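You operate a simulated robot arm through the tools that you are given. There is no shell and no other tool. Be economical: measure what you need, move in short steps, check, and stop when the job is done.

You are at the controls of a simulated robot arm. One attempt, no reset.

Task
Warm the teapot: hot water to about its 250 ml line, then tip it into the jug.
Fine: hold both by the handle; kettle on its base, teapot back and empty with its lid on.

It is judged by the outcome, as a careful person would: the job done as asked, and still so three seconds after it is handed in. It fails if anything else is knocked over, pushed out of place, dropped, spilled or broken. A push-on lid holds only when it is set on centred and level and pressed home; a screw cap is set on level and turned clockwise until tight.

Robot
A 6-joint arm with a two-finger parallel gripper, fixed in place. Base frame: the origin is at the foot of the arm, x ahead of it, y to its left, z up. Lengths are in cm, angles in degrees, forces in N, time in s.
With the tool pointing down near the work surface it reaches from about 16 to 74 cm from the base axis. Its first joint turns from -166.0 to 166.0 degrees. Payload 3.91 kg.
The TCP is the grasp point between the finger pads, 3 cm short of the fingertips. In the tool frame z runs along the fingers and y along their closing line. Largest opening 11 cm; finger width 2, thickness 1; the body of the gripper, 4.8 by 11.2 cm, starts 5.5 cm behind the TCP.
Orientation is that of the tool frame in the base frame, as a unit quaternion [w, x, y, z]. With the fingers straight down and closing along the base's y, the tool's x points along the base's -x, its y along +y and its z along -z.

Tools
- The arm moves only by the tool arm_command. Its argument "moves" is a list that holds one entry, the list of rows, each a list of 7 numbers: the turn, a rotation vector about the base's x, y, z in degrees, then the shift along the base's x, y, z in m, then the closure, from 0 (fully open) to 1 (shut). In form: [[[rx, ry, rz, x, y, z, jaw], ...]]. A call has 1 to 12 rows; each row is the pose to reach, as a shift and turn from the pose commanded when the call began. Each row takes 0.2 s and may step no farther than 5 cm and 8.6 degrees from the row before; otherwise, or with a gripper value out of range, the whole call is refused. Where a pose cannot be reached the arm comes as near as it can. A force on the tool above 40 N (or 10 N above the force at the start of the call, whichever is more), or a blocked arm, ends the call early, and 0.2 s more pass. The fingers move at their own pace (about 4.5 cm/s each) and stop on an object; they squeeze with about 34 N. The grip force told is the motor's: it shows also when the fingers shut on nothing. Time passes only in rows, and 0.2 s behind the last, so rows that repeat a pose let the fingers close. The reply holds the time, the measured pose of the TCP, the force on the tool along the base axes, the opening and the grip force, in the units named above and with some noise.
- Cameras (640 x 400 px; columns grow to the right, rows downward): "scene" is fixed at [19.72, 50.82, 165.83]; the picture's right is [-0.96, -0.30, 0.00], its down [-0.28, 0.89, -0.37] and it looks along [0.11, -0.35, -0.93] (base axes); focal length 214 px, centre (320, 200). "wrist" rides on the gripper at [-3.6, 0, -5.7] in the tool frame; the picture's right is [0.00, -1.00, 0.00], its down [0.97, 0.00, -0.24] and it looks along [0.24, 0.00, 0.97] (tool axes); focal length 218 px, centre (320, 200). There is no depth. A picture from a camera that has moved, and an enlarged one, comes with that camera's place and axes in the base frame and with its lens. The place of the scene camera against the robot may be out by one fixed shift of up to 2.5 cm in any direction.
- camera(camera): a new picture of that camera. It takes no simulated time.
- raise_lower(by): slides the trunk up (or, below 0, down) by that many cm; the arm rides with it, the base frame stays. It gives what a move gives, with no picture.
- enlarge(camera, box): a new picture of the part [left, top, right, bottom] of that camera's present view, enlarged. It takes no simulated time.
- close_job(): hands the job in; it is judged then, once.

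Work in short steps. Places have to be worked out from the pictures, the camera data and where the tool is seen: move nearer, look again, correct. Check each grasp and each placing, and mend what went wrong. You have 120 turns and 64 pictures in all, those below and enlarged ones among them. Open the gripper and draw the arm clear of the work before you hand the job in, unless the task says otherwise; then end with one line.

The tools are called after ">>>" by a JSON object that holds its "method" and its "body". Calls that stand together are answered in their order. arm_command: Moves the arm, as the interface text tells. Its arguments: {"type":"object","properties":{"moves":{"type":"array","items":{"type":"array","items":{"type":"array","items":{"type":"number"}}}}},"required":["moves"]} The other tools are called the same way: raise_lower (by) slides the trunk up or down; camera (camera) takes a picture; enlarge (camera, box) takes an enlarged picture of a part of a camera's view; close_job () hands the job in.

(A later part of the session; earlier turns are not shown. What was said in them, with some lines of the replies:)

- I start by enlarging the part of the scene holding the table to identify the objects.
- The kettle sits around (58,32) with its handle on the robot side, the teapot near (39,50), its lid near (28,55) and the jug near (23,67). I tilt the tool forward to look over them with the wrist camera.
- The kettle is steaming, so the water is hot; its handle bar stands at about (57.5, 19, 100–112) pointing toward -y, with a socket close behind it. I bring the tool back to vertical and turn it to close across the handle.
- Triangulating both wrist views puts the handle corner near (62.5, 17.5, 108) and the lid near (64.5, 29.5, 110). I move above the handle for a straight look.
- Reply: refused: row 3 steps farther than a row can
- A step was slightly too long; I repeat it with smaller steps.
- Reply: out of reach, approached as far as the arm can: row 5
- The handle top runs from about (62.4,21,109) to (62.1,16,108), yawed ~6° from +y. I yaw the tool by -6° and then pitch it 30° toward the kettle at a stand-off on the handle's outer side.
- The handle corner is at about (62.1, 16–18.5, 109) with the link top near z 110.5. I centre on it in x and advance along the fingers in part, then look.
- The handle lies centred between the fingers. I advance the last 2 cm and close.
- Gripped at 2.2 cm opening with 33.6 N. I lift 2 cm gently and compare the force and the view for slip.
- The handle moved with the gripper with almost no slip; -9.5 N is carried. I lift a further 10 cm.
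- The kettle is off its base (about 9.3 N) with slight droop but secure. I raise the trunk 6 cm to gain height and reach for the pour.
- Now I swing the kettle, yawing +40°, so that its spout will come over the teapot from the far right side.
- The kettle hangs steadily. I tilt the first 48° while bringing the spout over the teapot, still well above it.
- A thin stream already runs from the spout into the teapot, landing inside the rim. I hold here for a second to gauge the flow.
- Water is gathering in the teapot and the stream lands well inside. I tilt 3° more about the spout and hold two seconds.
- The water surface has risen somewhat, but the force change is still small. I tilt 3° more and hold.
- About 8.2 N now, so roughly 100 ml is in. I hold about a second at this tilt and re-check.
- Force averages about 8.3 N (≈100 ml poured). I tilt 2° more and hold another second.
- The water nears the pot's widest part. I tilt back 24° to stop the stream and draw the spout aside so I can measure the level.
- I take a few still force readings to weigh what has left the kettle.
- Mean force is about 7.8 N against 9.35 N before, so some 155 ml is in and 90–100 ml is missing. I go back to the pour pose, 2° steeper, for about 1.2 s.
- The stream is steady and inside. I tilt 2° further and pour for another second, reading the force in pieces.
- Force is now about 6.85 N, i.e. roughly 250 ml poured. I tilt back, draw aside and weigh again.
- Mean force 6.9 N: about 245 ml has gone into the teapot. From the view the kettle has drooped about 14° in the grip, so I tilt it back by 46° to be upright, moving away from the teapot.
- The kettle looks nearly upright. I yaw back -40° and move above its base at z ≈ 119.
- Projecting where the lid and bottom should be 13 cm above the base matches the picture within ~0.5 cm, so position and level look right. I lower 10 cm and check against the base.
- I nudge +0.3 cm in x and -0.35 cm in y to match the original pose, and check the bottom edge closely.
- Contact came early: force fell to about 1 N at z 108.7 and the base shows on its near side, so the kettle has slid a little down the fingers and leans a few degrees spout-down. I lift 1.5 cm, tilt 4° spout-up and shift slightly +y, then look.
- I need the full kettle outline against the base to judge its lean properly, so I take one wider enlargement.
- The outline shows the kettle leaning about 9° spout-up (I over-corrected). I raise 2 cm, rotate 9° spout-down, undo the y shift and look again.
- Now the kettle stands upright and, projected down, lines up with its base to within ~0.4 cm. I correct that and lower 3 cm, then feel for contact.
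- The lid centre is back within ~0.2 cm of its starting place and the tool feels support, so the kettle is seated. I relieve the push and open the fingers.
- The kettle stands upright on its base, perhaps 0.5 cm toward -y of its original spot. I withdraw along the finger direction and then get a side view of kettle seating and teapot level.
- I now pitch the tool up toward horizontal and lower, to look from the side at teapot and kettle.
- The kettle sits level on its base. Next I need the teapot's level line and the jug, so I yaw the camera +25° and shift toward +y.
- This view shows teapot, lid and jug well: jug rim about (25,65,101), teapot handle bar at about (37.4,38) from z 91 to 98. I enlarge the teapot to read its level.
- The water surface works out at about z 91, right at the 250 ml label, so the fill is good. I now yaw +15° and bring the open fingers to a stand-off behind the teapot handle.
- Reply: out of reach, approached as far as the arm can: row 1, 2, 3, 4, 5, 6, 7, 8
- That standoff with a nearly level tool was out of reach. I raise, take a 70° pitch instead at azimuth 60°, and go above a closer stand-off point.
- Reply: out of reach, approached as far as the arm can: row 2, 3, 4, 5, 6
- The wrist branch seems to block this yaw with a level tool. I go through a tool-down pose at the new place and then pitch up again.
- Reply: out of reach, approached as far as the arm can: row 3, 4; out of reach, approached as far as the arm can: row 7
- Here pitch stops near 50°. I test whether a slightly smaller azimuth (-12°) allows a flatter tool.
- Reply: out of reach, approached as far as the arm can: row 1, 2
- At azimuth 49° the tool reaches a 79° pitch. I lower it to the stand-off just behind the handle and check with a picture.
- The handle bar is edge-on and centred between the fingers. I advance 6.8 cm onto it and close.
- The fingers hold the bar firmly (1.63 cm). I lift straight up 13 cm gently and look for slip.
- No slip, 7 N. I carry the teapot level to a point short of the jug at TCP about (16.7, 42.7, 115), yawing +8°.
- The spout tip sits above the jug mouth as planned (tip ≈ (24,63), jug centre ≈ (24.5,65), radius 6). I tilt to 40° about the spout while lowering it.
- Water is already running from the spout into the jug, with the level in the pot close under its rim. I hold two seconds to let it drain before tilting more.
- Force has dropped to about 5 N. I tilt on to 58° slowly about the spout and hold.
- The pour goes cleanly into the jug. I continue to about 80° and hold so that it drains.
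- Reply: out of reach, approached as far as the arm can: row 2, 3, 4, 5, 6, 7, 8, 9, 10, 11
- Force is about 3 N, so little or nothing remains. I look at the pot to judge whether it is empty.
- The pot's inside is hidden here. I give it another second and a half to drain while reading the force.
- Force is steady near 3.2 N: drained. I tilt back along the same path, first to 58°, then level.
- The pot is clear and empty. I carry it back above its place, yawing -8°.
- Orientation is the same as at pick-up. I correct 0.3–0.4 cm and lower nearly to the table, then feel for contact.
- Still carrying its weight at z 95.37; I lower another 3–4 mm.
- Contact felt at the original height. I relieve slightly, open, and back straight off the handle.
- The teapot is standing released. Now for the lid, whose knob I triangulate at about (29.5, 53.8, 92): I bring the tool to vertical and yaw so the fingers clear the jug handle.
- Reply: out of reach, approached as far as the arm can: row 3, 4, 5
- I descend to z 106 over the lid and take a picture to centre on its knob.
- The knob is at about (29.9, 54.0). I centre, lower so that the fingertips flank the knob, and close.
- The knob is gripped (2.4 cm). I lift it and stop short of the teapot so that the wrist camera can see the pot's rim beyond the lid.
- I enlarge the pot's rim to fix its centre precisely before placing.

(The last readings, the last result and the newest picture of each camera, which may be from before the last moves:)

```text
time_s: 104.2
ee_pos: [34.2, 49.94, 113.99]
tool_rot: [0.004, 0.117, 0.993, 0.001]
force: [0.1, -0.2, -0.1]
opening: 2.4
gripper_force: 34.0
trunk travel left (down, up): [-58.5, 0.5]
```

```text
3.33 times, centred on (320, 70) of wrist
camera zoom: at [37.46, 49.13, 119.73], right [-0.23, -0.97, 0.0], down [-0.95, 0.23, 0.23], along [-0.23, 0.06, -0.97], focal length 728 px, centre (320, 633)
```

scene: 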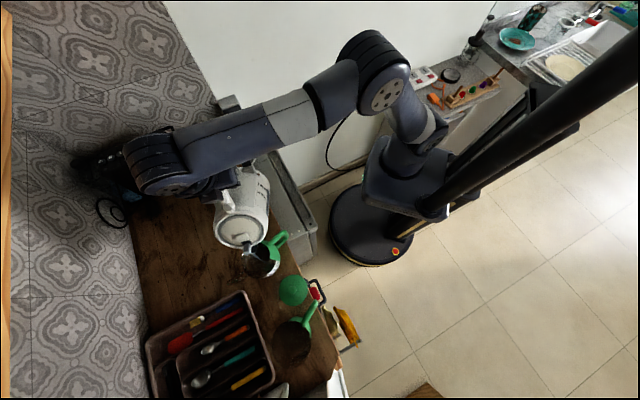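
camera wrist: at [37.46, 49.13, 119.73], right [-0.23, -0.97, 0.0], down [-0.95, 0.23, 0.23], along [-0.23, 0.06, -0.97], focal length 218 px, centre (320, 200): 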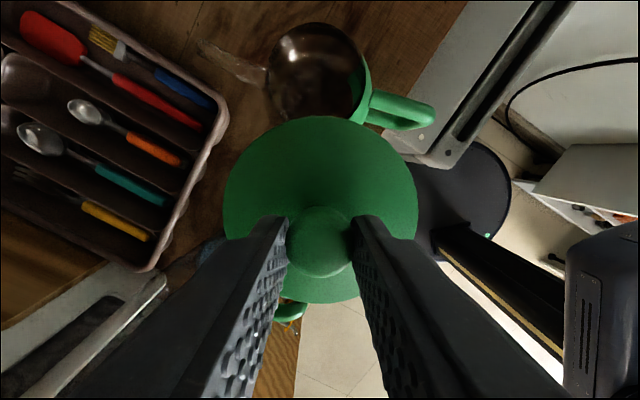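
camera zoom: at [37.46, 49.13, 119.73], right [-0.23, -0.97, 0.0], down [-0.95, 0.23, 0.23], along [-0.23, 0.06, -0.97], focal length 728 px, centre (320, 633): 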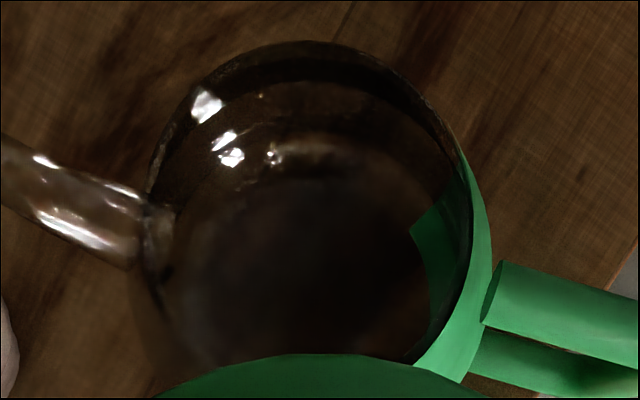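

The rim centre works out at about (43.7, 48.05, 97.7), radius 4.3, and the lid is centred under the tool. I move over it and come down to just above.

>>> {"method": "arm_command", "body": {"moves": [[[0, 0, 0, 0.03, -0.006, 0, 1], [0, 0, 0, 0.06, -0.012, 0, 1], [0, 0, 0, 0.094, -0.019, 0, 1], [0, 0, 0, 0.094, -0.019, -0.03, 1], [0, 0, 0, 0.094, -0.019, -0.06, 1], [0, 0, 0, 0.094, -0.019, -0.08, 1], [0, 0, 0, 0.094, -0.019, -0.08, 1]]]}}

```text
time_s: 105.8
ee_pos: [43.6, 48.08, 105.86]
tool_rot: [0.003, 0.117, 0.993, 0.0]
force: [-0.2, -0.2, -0.3]
opening: 2.39
gripper_force: 33.9
trunk travel left (down, up): [-58.5, 0.5]
```

Position (43.6, 48.1, 105.9), no contact yet. I lower in small steps watching the force.

>>> {"method": "arm_command", "body": {"moves": [[[0, 0, 0, 0, 0, -0.005, 1], [0, 0, 0, 0, 0, -0.01, 1], [0, 0, 0, 0, 0, -0.015, 1], [0, 0, 0, 0, 0, -0.015, 1]]]}}

>>> {"method": "arm_command", "body": {"moves": [[[0, 0, 0, 0, 0, -0.003, 1], [0, 0, 0, 0, 0, -0.006, 1], [0, 0, 0, 0, 0, -0.006, 1]]]}}

```text
time_s: 106.8
ee_pos: [43.4, 48.0, 104.19]
tool_rot: [0.004, 0.118, 0.993, 0.001]
force: [-0.1, 0.3, 0.0]
opening: 2.41
gripper_force: 34.1
trunk travel left (down, up): [-58.5, 0.5]
```

```text
time_s: 107.6
ee_pos: [43.39, 48.15, 103.77]
tool_rot: [0.003, 0.117, 0.993, 0.001]
force: [0.4, -0.2, 0.2]
opening: 2.39
gripper_force: 33.6
trunk travel left (down, up): [-58.5, 0.5]
```

No contact at z 103.8; I nudge x +0.2 cm and go on down in small steps.

>>> {"method": "arm_command", "body": {"moves": [[[0, 0, 0, 0.002, -0.001, -0.003, 1], [0, 0, 0, 0.002, -0.001, -0.005, 1], [0, 0, 0, 0.002, -0.001, -0.005, 1]]]}}

>>> {"method": "arm_command", "body": {"moves": [[[0, 0, 0, 0, 0, -0.003, 1], [0, 0, 0, 0, 0, -0.005, 1], [0, 0, 0, 0, 0, -0.005, 1]]]}}

```text
time_s: 108.4
ee_pos: [43.46, 48.04, 103.25]
tool_rot: [0.003, 0.117, 0.993, 0.001]
force: [-1.1, 0.6, -0.2]
opening: 2.4
gripper_force: 34.4
trunk travel left (down, up): [-58.5, 0.5]
```

```text
time_s: 109.2
ee_pos: [43.46, 47.98, 103.02]
tool_rot: [0.004, 0.116, 0.993, 0.003]
force: [-0.4, 4.6, 23.2]
opening: 2.43
gripper_force: 34.8
trunk travel left (down, up): [-58.5, 0.5]
```

Contact at z 103.0 with 23 N. I look from the scene camera to see whether the lid sits centred and level.

>>> {"method": "enlarge", "body": {"camera": "scene", "box": [220, 220, 316, 280]}}

```text
6.67 times, centred on (268, 250) of scene
camera zoom: at [19.72, 50.82, 165.83], right [-0.96, -0.3, 0.0], down [-0.28, 0.89, -0.37], along [0.11, -0.35, -0.93], focal length 1430 px, centre (667, -133)
```

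zoom: 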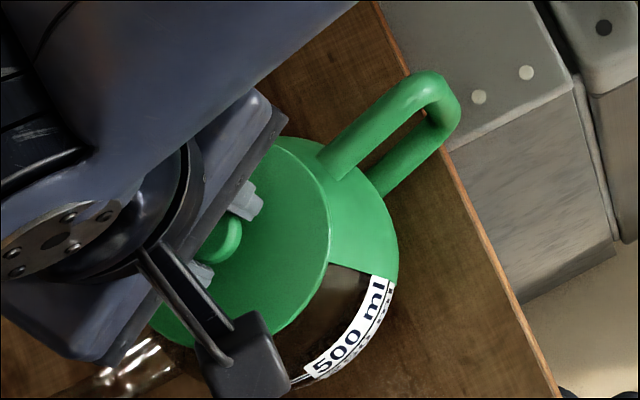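

The lid is centred on the rim within about 2 mm. I press it home with a few millimetres more.

>>> {"method": "arm_command", "body": {"moves": [[[0, 0, 0, 0, 0, -0.001, 1], [0, 0, 0, 0, 0, -0.002, 1], [0, 0, 0, 0, 0, -0.003, 1], [0, 0, 0, 0, 0, -0.003, 1]]]}}

```text
time_s: 110.2
ee_pos: [43.63, 47.9, 102.57]
tool_rot: [0.005, 0.118, 0.993, 0.002]
force: [3.1, 10.3, 23.8]
opening: 2.45
gripper_force: 34.0
trunk travel left (down, up): [-58.5, 0.5]
```

It sank 4 mm, with a sideways reaction of +10 N in y, so the lid wants to go slightly +y. I yield 2 mm that way and press further.

>>> {"method": "arm_command", "body": {"moves": [[[0, 0, 0, 0.0005, 0.002, 0, 1], [0, 0, 0, 0.0005, 0.002, -0.002, 1], [0, 0, 0, 0.0005, 0.002, -0.003, 1], [0, 0, 0, 0.0005, 0.002, -0.003, 1]]]}}

```text
time_s: 111.2
ee_pos: [43.62, 48.02, 102.39]
tool_rot: [0.003, 0.118, 0.993, 0.002]
force: [-1.5, -0.2, 23.3]
opening: 2.41
gripper_force: 34.0
trunk travel left (down, up): [-58.5, 0.5]
```

The side force is gone. I keep pressing to feel the stop.

>>> {"method": "arm_command", "body": {"moves": [[[0, 0, 0, 0, 0, -0.002, 1], [0, 0, 0, 0, 0, -0.004, 1], [0, 0, 0, 0, 0, -0.004, 1]]]}}

>>> {"method": "arm_command", "body": {"moves": [[[0, 0, 0, 0, 0, -0.002, 1], [0, 0, 0, 0, 0, -0.004, 1], [0, 0, 0, 0, 0, -0.004, 1]]]}}

```text
time_s: 112.0
ee_pos: [43.53, 48.0, 102.02]
tool_rot: [0.005, 0.117, 0.993, 0.003]
force: [-1.3, -1.6, 27.7]
opening: 2.41
gripper_force: 34.2
trunk travel left (down, up): [-58.5, 0.5]
```

```text
time_s: 112.6
ee_pos: [43.72, 48.19, 102.0]
tool_rot: [0.006, 0.117, 0.993, 0.005]
force: [-1.7, -0.4, 14.0]
opening: 2.43
gripper_force: 34.2
trunk travel left (down, up): [-58.5, 0.5]
stopped in row 2: the force on the tool passed its limit (the readings are from after the stop); the commanded pose is now the measured one
```

A firm stop at z 102.0 with over 40 N: the lid is home. I open the fingers and rise clear.

>>> {"method": "arm_command", "body": {"moves": [[[0, 0, 0, 0, 0, 0.001, 0.8], [0, 0, 0, 0, 0, 0.001, 0.5], [0, 0, 0, 0, 0, 0.001, 0.4], [0, 0, 0, 0, 0, 0.001, 0.4], [0, 0, 0, 0, 0, 0.03, 0.4], [0, 0, 0, 0, 0, 0.07, 0.4], [0, 0, 0, 0, 0, 0.11, 0.4], [0, 0, 0, 0, 0, 0.15, 0.4]]]}}

>>> {"method": "arm_command", "body": {"moves": [[[0, 0, 0, -0.03, -0.04, 0.02, 0.4], [0, 0, 0, -0.06, -0.08, 0.03, 0.4], [0, 0, 0, -0.09, -0.12, 0.03, 0.4], [0, 0, 0, -0.12, -0.16, 0.03, 0.4], [0, 0, 0, -0.15, -0.2, 0.03, 0.4], [0, 0, 0, -0.18, -0.22, 0.03, 0.4]]]}}

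>>> {"method": "enlarge", "body": {"camera": "scene", "box": [150, 130, 350, 370]}}

```text
time_s: 114.4
ee_pos: [43.71, 48.5, 116.67]
tool_rot: [0.004, 0.118, 0.993, 0.002]
force: [0.2, 0.2, 0.7]
opening: 6.62
gripper_force: 0.0
trunk travel left (down, up): [-58.5, 0.5]
```

```text
refused: row 1 steps farther than a row can; nothing moved
```

```text
1.67 times, centred on (250, 250) of scene
camera zoom: at [19.72, 50.82, 165.83], right [-0.96, -0.3, 0.0], down [-0.28, 0.89, -0.37], along [0.11, -0.35, -0.93], focal length 358 px, centre (437, 117)
```

zoom: 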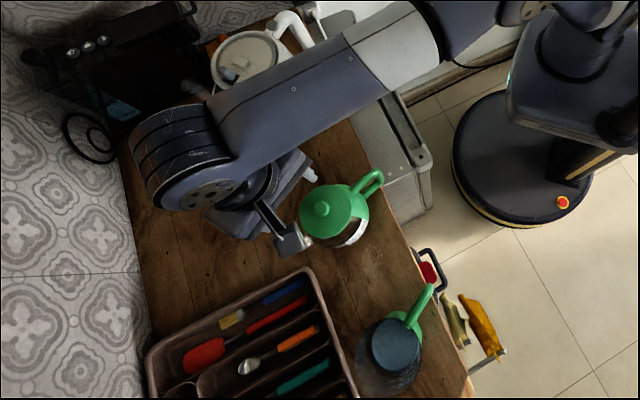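

The lid is centred on the teapot, the water is in the jug, and the kettle is on its base. I draw the arm back in smaller steps.

>>> {"method": "arm_command", "body": {"moves": [[[0, 0, 0, -0.01, -0.015, 0.03, 0.2], [0, 0, 0, -0.03, -0.04, 0.05, 0], [0, 0, 0, -0.055, -0.07, 0.06, 0], [0, 0, 0, -0.08, -0.1, 0.06, 0], [0, 0, 0, -0.105, -0.13, 0.06, 0], [0, 0, 0, -0.13, -0.16, 0.06, 0], [0, 0, 0, -0.15, -0.18, 0.06, 0]]]}}

```text
time_s: 116.0
ee_pos: [28.82, 30.34, 122.77]
tool_rot: [0.005, 0.118, 0.993, 0.004]
force: [-0.2, -0.1, 0.6]
opening: 10.98
gripper_force: 0.0
trunk travel left (down, up): [-58.5, 0.5]
```

The gripper is open and clear of the work; I hand the job in.

>>> {"method": "close_job", "body": {}}

```text
The job is handed in.
```

I warmed the teapot with about 245 ml of hot water, judged by the kettle's weight change and the level near the 250 ml label, and tipped it into the jug. The kettle is back on its base about 0.5 cm from where it started, and the empty teapot is back in its place with the lid centred and pressed home.
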